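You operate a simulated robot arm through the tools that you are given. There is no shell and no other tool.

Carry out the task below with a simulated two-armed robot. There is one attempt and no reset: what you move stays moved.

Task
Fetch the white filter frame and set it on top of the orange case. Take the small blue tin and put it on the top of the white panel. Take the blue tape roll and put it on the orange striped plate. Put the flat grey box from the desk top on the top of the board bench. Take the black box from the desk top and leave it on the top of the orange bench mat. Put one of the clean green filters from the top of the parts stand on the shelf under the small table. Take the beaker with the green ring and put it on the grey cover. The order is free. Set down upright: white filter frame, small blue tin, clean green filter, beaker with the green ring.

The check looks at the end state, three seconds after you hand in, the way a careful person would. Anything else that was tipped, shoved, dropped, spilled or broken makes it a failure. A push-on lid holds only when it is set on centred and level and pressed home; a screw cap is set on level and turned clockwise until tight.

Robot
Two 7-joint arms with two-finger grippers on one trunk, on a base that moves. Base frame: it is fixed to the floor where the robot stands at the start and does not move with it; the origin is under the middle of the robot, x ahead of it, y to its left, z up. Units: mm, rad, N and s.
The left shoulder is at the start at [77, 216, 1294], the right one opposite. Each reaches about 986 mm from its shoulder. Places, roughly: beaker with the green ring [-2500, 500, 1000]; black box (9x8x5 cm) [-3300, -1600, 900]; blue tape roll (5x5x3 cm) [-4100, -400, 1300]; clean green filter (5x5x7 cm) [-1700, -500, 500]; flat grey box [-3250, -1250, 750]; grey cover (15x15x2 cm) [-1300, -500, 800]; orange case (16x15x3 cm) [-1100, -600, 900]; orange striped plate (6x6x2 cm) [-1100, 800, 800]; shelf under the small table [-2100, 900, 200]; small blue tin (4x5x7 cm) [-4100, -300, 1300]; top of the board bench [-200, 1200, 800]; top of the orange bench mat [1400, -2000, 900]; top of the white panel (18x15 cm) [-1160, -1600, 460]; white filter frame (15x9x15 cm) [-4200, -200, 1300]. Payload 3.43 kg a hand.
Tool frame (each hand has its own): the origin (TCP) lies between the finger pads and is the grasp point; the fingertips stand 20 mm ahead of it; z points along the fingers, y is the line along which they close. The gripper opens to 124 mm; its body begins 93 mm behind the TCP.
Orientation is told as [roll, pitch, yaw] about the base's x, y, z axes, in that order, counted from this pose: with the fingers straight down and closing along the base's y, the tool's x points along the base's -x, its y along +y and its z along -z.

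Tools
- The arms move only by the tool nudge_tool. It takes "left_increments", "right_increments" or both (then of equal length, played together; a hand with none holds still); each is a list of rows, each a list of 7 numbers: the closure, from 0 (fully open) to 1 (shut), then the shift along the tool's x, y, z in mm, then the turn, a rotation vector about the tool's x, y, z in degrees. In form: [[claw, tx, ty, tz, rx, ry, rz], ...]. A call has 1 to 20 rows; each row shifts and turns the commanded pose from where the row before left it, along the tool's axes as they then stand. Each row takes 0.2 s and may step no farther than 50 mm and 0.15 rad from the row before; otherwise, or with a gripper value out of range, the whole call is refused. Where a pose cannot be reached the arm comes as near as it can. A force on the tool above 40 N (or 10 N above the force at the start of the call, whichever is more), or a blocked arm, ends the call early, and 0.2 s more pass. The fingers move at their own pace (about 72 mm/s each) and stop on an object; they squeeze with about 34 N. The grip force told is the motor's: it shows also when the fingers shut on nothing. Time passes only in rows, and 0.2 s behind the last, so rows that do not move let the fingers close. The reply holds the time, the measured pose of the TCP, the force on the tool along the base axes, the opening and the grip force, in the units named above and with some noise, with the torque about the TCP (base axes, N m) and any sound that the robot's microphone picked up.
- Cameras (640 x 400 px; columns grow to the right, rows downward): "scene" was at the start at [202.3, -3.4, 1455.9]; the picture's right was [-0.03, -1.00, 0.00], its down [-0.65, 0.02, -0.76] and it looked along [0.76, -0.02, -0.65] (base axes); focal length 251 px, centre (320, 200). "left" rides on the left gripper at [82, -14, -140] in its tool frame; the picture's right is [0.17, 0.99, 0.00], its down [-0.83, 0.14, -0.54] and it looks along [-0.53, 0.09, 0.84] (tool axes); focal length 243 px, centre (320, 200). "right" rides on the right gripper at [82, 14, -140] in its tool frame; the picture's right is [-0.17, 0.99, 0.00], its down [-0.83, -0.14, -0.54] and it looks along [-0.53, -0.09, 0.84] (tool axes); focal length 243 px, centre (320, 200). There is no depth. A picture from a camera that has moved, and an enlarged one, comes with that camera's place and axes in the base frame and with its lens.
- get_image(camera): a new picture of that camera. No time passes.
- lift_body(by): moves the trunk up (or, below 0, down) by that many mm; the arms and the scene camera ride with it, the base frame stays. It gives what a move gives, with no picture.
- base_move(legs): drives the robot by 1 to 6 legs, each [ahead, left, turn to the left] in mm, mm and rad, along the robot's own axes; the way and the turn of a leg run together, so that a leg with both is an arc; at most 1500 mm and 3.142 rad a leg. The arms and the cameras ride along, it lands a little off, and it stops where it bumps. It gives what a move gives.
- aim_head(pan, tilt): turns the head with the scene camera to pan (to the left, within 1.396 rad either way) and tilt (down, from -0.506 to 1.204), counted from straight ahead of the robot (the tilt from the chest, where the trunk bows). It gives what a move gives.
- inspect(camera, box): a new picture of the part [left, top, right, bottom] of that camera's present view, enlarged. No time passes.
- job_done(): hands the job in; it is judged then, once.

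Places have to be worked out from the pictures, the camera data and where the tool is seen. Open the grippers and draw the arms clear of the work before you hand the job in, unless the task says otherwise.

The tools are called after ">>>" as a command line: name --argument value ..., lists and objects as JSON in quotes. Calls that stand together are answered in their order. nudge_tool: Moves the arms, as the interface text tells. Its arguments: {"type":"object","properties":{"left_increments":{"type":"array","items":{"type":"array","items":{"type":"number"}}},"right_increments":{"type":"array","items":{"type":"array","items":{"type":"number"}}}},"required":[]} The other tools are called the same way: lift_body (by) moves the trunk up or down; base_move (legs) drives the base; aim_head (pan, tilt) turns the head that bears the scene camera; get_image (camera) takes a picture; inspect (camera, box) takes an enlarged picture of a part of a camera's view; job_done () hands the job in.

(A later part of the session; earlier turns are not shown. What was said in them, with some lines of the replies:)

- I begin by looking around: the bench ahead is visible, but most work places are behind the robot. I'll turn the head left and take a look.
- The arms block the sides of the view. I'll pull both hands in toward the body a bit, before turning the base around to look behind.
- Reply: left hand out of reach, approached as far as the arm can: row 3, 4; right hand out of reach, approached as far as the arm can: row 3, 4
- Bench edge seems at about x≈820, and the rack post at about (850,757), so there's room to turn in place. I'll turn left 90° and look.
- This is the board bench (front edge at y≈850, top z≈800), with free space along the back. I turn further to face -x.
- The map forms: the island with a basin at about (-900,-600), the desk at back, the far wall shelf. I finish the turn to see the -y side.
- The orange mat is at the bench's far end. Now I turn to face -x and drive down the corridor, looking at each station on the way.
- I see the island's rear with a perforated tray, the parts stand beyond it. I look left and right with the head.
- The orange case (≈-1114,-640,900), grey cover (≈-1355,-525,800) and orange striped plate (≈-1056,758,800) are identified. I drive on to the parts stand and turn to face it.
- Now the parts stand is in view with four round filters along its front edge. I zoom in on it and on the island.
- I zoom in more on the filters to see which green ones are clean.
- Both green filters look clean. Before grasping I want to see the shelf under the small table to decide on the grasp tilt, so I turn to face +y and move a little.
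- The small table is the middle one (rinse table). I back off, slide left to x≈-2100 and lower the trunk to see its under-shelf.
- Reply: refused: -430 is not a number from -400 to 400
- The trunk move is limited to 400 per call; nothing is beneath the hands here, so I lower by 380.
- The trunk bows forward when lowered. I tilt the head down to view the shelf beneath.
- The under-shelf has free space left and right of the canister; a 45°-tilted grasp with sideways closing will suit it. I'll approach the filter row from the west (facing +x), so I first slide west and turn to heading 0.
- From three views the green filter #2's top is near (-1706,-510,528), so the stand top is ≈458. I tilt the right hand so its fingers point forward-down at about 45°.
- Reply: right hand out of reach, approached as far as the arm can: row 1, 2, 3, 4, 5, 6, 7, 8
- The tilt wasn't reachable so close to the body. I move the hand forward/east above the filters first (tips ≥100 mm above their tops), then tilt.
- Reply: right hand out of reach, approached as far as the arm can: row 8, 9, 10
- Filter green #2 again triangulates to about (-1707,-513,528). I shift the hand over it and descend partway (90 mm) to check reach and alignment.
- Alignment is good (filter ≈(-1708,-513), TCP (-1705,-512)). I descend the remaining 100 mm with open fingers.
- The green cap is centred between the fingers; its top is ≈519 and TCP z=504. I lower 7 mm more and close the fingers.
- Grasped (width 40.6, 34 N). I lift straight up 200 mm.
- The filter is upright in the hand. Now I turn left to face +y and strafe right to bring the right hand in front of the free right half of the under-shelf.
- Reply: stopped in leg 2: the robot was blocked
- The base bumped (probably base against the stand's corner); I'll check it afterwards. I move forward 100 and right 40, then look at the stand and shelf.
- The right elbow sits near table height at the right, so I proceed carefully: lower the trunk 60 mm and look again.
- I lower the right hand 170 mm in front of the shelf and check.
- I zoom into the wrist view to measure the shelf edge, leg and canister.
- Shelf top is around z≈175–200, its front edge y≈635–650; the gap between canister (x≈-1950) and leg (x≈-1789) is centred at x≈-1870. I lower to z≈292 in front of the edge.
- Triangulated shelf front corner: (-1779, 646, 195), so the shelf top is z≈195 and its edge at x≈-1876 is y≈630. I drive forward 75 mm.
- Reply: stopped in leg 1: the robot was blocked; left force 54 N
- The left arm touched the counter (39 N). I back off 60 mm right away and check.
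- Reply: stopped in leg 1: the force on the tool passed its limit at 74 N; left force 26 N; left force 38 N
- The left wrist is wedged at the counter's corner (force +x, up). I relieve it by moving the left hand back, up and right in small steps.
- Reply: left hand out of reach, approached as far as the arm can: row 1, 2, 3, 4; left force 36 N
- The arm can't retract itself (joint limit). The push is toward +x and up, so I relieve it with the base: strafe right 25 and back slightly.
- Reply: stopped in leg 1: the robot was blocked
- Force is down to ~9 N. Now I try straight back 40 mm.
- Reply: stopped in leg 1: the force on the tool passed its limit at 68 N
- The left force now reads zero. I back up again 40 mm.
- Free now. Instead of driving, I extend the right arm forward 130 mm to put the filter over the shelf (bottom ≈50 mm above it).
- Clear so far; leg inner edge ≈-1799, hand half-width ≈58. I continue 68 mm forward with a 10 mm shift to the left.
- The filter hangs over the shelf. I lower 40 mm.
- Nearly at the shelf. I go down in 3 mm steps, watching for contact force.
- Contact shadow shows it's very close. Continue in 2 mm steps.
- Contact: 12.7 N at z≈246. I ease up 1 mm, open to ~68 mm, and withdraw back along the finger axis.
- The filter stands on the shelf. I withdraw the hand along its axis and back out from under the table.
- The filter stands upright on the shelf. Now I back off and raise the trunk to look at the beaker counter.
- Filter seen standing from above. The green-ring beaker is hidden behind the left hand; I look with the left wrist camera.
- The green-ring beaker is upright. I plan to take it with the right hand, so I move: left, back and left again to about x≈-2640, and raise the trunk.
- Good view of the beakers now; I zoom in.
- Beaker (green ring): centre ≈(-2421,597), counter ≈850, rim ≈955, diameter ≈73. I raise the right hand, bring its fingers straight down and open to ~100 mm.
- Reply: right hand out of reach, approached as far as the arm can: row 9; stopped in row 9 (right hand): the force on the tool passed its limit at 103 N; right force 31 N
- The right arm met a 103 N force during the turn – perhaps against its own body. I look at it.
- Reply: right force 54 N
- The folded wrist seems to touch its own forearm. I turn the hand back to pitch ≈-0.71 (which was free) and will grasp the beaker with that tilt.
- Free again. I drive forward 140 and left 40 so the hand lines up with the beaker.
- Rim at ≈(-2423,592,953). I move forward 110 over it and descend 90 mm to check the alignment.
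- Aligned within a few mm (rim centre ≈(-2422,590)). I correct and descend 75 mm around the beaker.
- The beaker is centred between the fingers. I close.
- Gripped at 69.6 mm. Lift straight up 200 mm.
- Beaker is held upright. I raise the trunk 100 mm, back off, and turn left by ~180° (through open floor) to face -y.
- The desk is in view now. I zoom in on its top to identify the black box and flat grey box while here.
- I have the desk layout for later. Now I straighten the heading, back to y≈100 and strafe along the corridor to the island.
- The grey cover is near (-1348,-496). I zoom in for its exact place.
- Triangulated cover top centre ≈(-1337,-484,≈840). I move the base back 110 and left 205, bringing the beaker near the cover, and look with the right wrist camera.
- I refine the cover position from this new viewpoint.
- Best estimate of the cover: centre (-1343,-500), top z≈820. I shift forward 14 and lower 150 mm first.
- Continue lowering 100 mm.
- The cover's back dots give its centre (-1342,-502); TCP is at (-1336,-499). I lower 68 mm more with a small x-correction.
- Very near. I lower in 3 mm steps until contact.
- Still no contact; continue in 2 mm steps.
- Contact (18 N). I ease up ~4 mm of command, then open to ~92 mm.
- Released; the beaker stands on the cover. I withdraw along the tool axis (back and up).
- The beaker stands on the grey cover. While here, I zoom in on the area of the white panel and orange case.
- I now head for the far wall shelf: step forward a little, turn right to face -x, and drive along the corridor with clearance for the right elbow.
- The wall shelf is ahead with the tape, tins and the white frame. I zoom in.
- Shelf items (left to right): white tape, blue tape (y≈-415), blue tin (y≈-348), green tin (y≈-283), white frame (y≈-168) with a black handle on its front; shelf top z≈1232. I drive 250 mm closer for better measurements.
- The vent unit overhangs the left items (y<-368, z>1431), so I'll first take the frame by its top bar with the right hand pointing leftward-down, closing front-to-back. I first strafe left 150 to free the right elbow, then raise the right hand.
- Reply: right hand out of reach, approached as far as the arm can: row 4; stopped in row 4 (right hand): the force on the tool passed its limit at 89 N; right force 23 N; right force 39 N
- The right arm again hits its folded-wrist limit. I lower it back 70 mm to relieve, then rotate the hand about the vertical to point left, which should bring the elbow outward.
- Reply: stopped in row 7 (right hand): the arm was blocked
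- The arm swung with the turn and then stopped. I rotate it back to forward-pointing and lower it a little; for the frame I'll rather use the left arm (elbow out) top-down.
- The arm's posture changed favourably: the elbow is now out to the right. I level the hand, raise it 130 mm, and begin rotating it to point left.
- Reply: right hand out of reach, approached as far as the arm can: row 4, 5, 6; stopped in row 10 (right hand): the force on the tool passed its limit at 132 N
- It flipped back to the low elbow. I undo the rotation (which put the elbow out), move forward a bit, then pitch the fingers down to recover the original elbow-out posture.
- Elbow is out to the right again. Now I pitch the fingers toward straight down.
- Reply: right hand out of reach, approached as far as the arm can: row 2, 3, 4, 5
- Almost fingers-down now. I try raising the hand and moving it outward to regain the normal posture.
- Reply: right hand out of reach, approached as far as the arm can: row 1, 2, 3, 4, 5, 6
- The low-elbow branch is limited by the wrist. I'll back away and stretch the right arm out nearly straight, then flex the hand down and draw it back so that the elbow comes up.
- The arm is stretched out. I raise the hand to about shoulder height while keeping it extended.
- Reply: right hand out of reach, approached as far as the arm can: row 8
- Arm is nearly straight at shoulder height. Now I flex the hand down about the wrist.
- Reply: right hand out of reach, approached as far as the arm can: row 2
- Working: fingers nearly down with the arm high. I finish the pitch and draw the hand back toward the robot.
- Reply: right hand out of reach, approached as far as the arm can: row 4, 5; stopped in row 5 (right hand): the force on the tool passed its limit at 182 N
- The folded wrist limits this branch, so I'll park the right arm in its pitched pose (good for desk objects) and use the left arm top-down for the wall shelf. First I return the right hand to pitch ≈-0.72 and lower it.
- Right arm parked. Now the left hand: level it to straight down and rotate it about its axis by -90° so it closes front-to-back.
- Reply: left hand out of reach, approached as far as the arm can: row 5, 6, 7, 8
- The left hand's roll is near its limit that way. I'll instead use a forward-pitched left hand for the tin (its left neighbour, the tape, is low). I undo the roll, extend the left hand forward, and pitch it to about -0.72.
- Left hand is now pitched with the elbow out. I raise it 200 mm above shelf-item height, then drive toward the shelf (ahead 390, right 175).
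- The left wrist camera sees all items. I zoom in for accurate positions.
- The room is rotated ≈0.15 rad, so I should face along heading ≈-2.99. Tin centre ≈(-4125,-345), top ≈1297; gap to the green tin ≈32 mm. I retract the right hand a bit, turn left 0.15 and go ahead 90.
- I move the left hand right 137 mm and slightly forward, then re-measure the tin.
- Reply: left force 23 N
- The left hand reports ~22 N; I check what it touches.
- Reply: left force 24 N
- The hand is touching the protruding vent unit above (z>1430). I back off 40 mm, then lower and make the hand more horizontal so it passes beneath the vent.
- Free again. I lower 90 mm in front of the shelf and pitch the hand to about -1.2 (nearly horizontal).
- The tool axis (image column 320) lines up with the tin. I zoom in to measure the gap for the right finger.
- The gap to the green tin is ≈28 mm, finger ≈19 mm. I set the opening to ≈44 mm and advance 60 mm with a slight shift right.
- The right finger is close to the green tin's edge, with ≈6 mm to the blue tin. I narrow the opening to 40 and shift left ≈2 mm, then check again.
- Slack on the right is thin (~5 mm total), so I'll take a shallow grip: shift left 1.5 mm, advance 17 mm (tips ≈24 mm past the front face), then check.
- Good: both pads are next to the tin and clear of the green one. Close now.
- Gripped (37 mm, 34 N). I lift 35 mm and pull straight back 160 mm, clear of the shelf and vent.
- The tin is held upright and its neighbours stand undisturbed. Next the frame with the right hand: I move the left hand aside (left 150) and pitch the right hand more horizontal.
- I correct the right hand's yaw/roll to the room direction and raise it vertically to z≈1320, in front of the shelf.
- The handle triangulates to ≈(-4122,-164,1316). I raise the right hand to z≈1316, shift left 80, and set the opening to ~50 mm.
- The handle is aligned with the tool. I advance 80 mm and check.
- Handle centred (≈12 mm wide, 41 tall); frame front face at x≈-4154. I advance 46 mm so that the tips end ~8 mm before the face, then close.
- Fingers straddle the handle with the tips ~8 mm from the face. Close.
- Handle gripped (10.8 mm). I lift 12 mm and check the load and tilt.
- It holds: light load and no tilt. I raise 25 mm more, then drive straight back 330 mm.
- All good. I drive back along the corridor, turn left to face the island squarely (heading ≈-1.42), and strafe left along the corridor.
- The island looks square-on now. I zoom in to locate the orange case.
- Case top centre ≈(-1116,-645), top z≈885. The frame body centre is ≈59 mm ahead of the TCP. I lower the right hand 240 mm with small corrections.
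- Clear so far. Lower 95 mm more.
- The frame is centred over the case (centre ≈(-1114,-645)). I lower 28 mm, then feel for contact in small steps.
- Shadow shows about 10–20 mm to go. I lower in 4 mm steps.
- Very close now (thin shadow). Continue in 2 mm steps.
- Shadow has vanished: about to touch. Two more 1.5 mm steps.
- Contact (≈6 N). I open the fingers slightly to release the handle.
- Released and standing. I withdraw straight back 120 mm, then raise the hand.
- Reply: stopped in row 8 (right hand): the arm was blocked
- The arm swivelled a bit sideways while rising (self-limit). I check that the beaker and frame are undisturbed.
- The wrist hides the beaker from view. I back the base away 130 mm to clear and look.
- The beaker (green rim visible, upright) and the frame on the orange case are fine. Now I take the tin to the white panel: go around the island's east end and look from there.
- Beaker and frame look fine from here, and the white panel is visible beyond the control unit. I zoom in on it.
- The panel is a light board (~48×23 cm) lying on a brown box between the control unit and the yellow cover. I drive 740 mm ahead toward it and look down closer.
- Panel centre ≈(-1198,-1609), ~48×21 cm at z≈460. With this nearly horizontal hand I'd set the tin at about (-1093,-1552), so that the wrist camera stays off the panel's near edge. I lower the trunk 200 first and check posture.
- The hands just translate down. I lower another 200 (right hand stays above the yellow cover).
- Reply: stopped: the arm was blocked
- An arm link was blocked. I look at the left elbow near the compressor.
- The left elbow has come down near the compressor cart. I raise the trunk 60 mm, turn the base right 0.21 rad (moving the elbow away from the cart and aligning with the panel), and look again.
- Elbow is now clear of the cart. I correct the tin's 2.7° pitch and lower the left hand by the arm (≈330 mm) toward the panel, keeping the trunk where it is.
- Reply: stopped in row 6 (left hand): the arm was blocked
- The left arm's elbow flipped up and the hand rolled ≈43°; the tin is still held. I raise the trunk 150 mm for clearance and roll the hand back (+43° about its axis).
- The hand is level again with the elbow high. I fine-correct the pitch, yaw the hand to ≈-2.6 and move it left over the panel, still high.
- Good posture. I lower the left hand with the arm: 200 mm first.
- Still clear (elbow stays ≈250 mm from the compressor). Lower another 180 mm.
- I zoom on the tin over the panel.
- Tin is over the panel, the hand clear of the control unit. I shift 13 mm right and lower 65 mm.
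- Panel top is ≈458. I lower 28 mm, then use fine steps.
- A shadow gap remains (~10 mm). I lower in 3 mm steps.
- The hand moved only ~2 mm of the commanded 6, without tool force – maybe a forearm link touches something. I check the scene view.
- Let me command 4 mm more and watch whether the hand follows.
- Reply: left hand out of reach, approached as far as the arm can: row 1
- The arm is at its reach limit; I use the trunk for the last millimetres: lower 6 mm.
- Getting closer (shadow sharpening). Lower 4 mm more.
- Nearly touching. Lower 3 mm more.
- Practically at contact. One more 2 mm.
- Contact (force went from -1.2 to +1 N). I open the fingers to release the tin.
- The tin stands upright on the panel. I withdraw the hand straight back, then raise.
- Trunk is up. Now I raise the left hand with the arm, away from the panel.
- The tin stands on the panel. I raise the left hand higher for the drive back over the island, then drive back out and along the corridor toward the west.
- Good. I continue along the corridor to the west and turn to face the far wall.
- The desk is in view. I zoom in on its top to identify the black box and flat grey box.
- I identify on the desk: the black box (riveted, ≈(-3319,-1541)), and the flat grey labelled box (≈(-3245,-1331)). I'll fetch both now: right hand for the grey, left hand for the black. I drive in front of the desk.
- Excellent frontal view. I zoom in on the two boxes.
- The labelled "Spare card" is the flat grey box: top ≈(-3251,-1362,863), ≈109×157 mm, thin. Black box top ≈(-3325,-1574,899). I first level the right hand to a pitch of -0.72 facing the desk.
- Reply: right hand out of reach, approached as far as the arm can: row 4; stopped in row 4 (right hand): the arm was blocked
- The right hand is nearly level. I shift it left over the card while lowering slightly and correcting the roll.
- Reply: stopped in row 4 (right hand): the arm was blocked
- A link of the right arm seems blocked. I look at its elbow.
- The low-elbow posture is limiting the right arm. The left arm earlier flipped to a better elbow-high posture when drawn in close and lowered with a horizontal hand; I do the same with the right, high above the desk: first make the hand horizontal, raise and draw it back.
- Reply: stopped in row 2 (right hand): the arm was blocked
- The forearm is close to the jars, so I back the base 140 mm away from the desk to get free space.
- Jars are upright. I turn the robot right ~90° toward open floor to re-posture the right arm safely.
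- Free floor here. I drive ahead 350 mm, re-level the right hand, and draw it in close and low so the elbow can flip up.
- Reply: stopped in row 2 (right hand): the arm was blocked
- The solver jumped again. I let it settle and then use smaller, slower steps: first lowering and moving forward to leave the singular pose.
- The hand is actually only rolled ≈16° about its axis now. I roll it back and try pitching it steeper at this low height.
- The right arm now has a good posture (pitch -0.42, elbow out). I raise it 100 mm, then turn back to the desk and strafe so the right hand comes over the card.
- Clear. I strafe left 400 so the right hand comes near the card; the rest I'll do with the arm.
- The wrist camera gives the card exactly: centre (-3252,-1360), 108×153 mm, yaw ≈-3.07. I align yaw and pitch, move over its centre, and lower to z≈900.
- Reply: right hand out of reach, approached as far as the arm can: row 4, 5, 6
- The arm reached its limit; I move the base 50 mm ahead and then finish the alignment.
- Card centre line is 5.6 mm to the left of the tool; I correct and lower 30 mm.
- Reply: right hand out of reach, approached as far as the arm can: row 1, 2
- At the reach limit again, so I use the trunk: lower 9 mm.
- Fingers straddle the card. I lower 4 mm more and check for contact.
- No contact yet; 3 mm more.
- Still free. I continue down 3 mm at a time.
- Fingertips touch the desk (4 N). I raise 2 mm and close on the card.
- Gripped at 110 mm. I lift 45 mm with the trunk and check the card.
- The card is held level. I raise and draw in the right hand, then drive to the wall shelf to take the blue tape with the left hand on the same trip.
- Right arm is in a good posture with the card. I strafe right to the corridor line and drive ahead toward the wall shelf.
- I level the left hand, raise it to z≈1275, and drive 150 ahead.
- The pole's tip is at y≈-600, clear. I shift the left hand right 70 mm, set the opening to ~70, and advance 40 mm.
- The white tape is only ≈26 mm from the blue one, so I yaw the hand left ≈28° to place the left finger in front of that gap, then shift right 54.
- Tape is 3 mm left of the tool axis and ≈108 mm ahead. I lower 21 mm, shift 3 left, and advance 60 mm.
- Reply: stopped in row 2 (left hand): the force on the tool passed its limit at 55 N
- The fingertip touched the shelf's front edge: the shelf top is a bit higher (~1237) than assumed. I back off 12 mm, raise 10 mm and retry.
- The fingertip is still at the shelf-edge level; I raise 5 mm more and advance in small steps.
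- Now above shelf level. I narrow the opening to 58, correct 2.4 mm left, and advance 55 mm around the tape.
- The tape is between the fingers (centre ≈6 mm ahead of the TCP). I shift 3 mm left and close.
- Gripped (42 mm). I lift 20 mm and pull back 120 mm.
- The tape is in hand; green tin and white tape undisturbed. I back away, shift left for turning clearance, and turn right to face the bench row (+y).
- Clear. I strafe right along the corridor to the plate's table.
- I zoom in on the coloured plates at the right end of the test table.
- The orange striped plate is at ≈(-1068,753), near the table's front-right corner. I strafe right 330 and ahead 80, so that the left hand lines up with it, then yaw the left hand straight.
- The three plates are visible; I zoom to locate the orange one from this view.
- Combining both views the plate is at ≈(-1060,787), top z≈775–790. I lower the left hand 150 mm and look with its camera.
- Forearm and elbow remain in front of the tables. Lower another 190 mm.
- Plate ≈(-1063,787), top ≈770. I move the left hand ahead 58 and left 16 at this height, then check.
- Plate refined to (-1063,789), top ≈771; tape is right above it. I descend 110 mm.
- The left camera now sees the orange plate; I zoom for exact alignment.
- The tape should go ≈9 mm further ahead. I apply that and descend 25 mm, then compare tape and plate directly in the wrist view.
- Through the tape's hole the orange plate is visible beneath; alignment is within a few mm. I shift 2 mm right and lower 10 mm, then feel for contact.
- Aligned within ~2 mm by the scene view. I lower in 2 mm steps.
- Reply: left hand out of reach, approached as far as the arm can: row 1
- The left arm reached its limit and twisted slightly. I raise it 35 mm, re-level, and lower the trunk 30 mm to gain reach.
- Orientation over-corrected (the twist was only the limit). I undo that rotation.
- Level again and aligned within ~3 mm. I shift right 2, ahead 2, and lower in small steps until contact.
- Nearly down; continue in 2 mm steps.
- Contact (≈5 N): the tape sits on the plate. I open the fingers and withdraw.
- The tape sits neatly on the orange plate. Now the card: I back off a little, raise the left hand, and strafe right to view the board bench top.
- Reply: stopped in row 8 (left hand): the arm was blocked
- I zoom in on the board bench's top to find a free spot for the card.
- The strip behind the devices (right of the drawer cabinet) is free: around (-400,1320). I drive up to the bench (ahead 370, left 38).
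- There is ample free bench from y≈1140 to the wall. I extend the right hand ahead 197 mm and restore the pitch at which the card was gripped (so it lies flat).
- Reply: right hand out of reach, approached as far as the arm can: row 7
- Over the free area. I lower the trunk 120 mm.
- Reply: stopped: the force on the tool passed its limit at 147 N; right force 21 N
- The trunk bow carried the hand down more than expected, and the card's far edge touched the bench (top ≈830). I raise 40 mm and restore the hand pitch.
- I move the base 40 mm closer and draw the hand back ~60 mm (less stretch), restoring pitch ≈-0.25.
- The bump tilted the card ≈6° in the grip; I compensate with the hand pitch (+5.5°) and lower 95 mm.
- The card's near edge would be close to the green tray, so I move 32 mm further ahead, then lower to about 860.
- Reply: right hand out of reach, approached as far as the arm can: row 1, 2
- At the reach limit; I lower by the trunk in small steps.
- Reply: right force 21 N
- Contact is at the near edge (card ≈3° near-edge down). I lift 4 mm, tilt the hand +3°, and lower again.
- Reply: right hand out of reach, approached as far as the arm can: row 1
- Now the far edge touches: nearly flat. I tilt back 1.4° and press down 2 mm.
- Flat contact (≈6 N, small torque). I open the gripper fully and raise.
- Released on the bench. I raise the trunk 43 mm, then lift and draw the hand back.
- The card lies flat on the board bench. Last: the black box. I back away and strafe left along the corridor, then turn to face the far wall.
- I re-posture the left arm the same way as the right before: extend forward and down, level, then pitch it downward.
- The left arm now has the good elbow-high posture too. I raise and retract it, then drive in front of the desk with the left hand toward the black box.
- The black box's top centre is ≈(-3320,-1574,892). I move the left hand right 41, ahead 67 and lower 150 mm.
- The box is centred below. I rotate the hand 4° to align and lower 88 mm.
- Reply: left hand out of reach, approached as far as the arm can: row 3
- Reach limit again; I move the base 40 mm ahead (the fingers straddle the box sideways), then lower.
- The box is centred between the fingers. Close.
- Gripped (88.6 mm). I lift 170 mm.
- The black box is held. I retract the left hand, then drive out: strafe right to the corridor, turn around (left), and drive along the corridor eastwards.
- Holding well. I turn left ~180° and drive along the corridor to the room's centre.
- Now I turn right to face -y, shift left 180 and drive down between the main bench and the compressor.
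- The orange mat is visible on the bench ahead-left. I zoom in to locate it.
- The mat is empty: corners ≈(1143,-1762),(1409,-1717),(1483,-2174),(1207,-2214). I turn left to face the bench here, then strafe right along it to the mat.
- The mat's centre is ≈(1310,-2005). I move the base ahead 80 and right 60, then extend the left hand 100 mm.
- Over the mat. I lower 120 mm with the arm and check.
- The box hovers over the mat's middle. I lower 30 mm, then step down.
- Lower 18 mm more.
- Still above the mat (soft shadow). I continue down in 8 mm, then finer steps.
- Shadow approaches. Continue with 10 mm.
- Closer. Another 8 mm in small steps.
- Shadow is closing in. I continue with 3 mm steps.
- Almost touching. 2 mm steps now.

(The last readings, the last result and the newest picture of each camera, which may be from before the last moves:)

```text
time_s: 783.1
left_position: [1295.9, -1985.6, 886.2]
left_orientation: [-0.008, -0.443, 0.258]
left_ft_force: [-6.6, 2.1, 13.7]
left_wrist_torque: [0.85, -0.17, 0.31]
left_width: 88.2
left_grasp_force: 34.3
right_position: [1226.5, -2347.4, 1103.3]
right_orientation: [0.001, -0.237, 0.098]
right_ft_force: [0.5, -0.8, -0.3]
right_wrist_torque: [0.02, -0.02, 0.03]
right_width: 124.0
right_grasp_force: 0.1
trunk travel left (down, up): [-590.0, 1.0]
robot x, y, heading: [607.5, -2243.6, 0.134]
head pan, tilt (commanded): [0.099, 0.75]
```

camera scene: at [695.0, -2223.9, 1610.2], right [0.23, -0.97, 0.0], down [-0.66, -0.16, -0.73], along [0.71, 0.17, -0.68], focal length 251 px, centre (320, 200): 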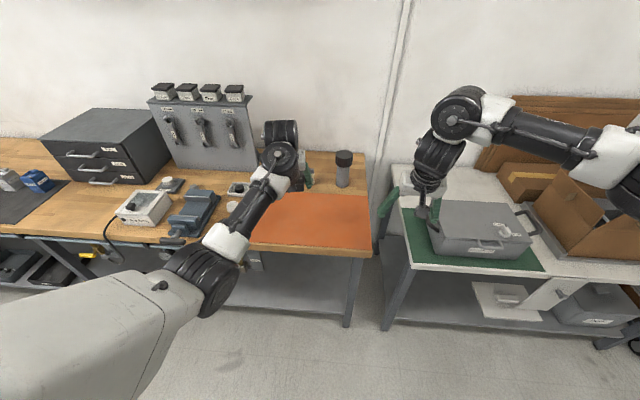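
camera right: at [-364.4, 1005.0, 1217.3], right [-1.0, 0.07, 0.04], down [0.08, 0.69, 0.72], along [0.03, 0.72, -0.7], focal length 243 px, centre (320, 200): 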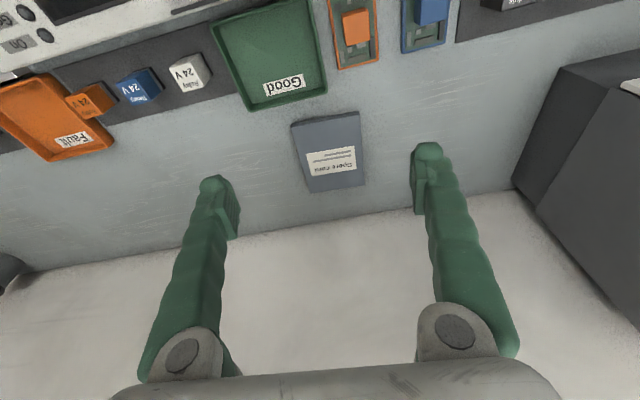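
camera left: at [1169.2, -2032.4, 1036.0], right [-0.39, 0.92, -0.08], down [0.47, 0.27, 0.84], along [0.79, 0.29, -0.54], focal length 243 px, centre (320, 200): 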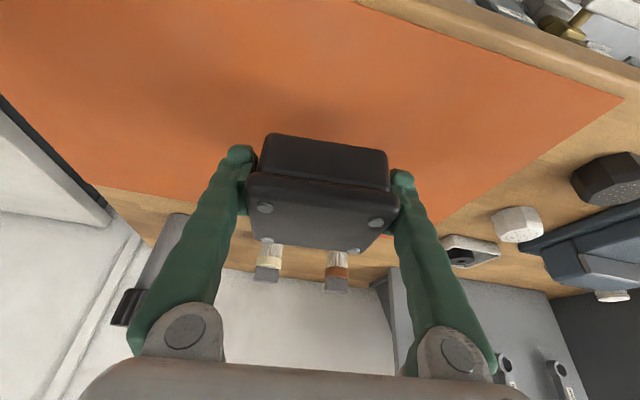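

Contact (14 N). I ease up slightly, open fully and withdraw upward.

>>> nudge_tool --left_increments '[[1, -0.8, 0, -1.7, 0, 0, 0], [0.15, 0, 0, 0, 0, 0, 0], [0, 0, 0, 0, 0, 0, 0], [0, 0, 0, 0, 0, 0, 0]]'

>>> get_image --camera "left"

>>> nudge_tool --left_increments '[[0, -8, 0, -18, 0, 0, 0], [0, -15, 0, -32, 0, 0, 0], [0, -15, 0, -32, 0, 0, 0], [0, -15, 0, -32, 0, 0, 0], [0, -15, 0, -32, 0, 0, 0], [0, 20, 0, -35, 0, 0, 0]]'

>>> get_image --camera "scene"

```text
time_s: 784.1
left_position: [1294.1, -1985.3, 881.6]
left_orientation: [-0.007, -0.435, 0.256]
left_ft_force: [-0.1, 1.1, -0.6]
left_wrist_torque: [0.01, 0.01, 0.01]
left_width: 124.0
left_grasp_force: 0.0
right_position: [1228.1, -2346.7, 1100.7]
right_orientation: [-0.002, -0.234, 0.1]
right_ft_force: [0.2, -0.5, -0.1]
right_wrist_torque: [0.0, 0.01, -0.04]
right_width: 124.0
right_grasp_force: 0.0
trunk travel left (down, up): [-590.0, 1.0]
robot x, y, heading: [606.1, -2243.0, 0.139]
head pan, tilt (commanded): [0.099, 0.75]
```

```text
taken
camera left: at [1168.8, -2031.9, 974.1], right [-0.39, 0.92, -0.08], down [0.47, 0.27, 0.84], along [0.79, 0.29, -0.54], focal length 243 px, centre (320, 200)
```

left: 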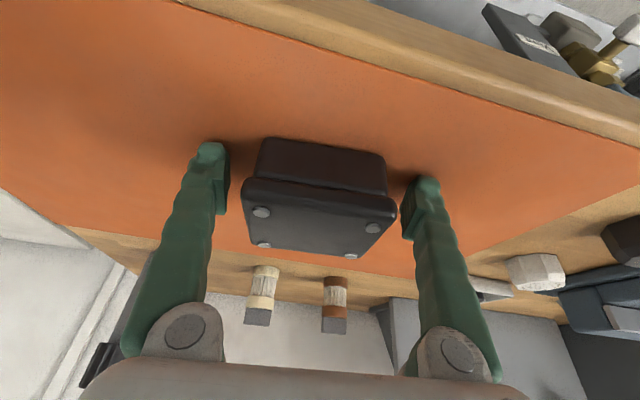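

```text
time_s: 785.5
left_position: [1261.5, -1994.2, 1070.4]
left_orientation: [-0.01, -0.438, 0.257]
left_ft_force: [-0.3, -0.4, -0.5]
left_wrist_torque: [0.01, -0.02, 0.02]
left_width: 124.0
left_grasp_force: 0.0
right_position: [1226.6, -2346.3, 1101.9]
right_orientation: [-0.002, -0.237, 0.1]
right_ft_force: [0.4, 0.0, 0.0]
right_wrist_torque: [-0.03, -0.03, 0.04]
right_width: 124.1
right_grasp_force: 0.0
trunk travel left (down, up): [-590.0, 1.0]
robot x, y, heading: [604.6, -2245.5, 0.139]
head pan, tilt (commanded): [0.099, 0.75]
```

```text
taken
camera scene: at [691.4, -2223.1, 1610.4], right [0.23, -0.97, 0.0], down [-0.66, -0.16, -0.73], along [0.71, 0.17, -0.68], focal length 251 px, centre (320, 200)
```

scene: 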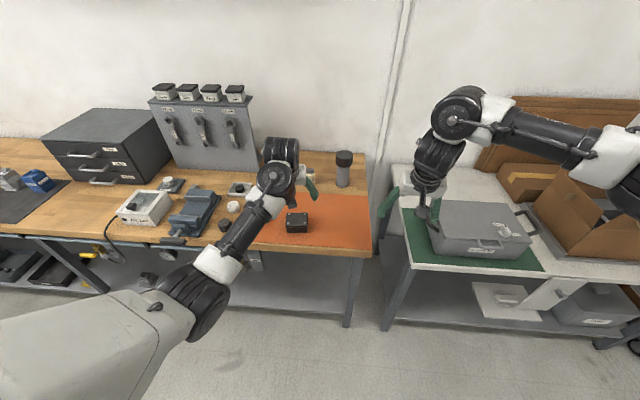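

The black box sits on the orange mat. I back off and drive back north, then look around to verify all placements before handing in.

>>> base_move --legs '[[-90, 0, 0], [0, 1320, 0], [0, 0, 2.2]]'

>>> aim_head --pan 0.5 --tilt 0.5

>>> get_image --camera "scene"

```text
time_s: 811.5
left_position: [-243.8, -547.0, 1068.0]
left_orientation: [-0.01, -0.44, 2.449]
left_ft_force: [-0.7, -0.1, -0.4]
left_wrist_torque: [0.0, -0.03, 0.01]
left_width: 124.1
left_grasp_force: 0.1
right_position: [61.6, -367.5, 1100.6]
right_orientation: [0.0, -0.236, 2.293]
right_ft_force: [0.7, 0.2, -0.7]
right_wrist_torque: [-0.03, 0.02, 0.0]
right_width: 123.9
right_grasp_force: 0.1
trunk travel left (down, up): [-590.0, 1.0]
robot x, y, heading: [337.9, -933.4, 2.329]
head pan, tilt (commanded): [0.099, 0.75]
```

```text
time_s: 812.3
left_position: [-244.9, -545.7, 1067.8]
left_orientation: [-0.011, -0.438, 2.449]
left_ft_force: [0.7, 0.5, -0.5]
left_wrist_torque: [0.0, 0.01, 0.04]
left_width: 124.1
left_grasp_force: 0.2
right_position: [60.6, -368.1, 1101.8]
right_orientation: [-0.001, -0.236, 2.29]
right_ft_force: [-0.6, 0.6, 0.7]
right_wrist_torque: [0.03, -0.03, 0.02]
right_width: 124.2
right_grasp_force: 0.1
trunk travel left (down, up): [-590.0, 1.0]
robot x, y, heading: [339.7, -930.5, 2.335]
head pan, tilt (commanded): [0.499, 0.499]
```

```text
taken
camera scene: at [247.7, -902.5, 1632.2], right [0.31, 0.95, 0.0], down [0.46, -0.15, -0.88], along [-0.84, 0.27, -0.48], focal length 251 px, centre (320, 200)
```

scene: 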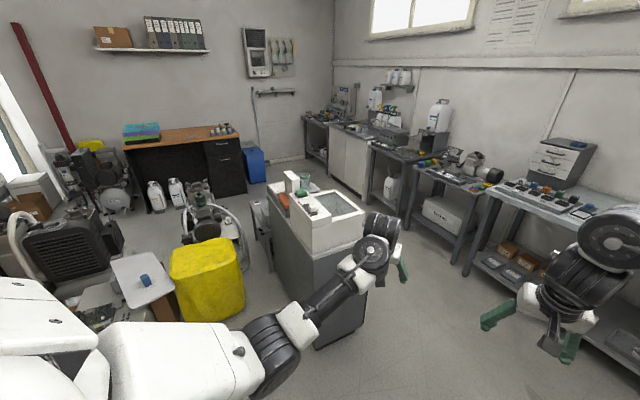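

I zoom in on the panel with the tin, the island, and the tables for a final check.

>>> inspect --camera "scene" --box '[80, 220, 260, 340]'

>>> inspect --camera "scene" --box '[250, 150, 390, 250]'

>>> inspect --camera "scene" --box '[360, 110, 520, 230]'

```text
3.33 times, centred on (170, 280) of scene
camera zoom: at [247.7, -902.5, 1632.2], right [0.31, 0.95, 0.0], down [0.46, -0.15, -0.88], along [-0.84, 0.27, -0.48], focal length 836 px, centre (820, -67)
```

zoom: 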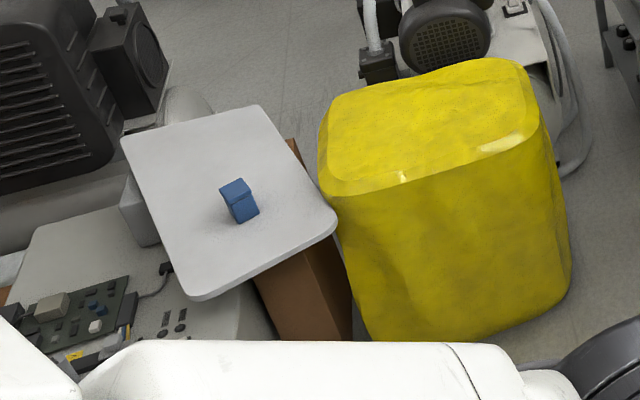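

```text
4.00 times, centred on (320, 200) of scene
camera zoom: at [247.7, -902.5, 1632.2], right [0.31, 0.95, 0.0], down [0.46, -0.15, -0.88], along [-0.84, 0.27, -0.48], focal length 1004 px, centre (320, 200)
```

zoom: 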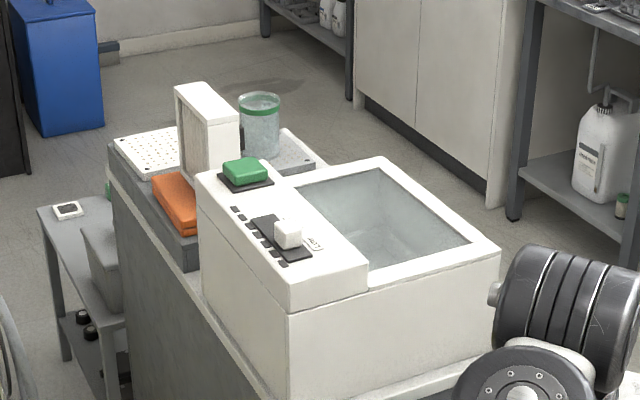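

```text
3.33 times, centred on (440, 170) of scene
camera zoom: at [247.7, -902.5, 1632.2], right [0.31, 0.95, 0.0], down [0.46, -0.15, -0.88], along [-0.84, 0.27, -0.48], focal length 836 px, centre (-80, 300)
```

zoom: 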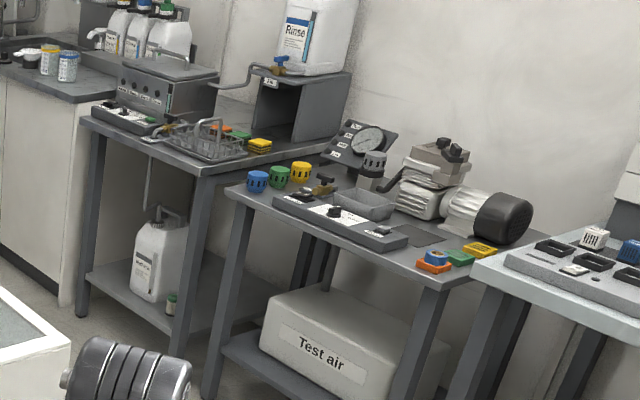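

Everything checks out: the tin upright on the panel, the frame on the orange case, the beaker on the grey cover, the filter on the under-shelf, the tape on the orange plate, the card on the board bench and the black box on the mat. Both grippers are open and the arms are clear, so I hand the job in.

>>> job_done

```text
The job is handed in.
```

All seven items are placed and the job is handed in. I don't have the check's verdict. Both grippers were open and the arms clear when I handed in. My last look showed everything still in place except the flat grey box, which I last saw right after setting it down.

| Item | Where it ended up |
|---|---|
| White filter frame | Standing upright on the orange case |
| Small blue tin | Upright on the white panel, toward its near side rather than at the centre |
| Blue tape roll | Flat on the orange striped plate |
| Flat grey box | Flat on the board bench, in the free strip behind the devices |
| Black box | On the orange bench mat |
| Clean green filter | Upright on the shelf under the small table, beside the canister |
| Beaker with the green ring | Upright on the grey cover |

- **Flat grey box:** I took this to be the one labelled "Spare card". It was about 110 mm from the rough place you gave, but it was the closest match on the desk.
- **Contacts with other things:** I saw nothing tipped or shoved afterwards, but the robot touched fixed things several times:
  - The base stopped once, probably against the parts stand.
  - The left arm wedged briefly at the beaker counter.
  - One hand brushed the vent unit, and a fingertip hit the wall shelf's front edge.
  - The left elbow may have touched the compressor cart while I was setting down the tin.
- **Hard bump:** The flat grey box's far edge met the board bench at about 147 N before I set it down properly. It was held and lay flat afterwards.
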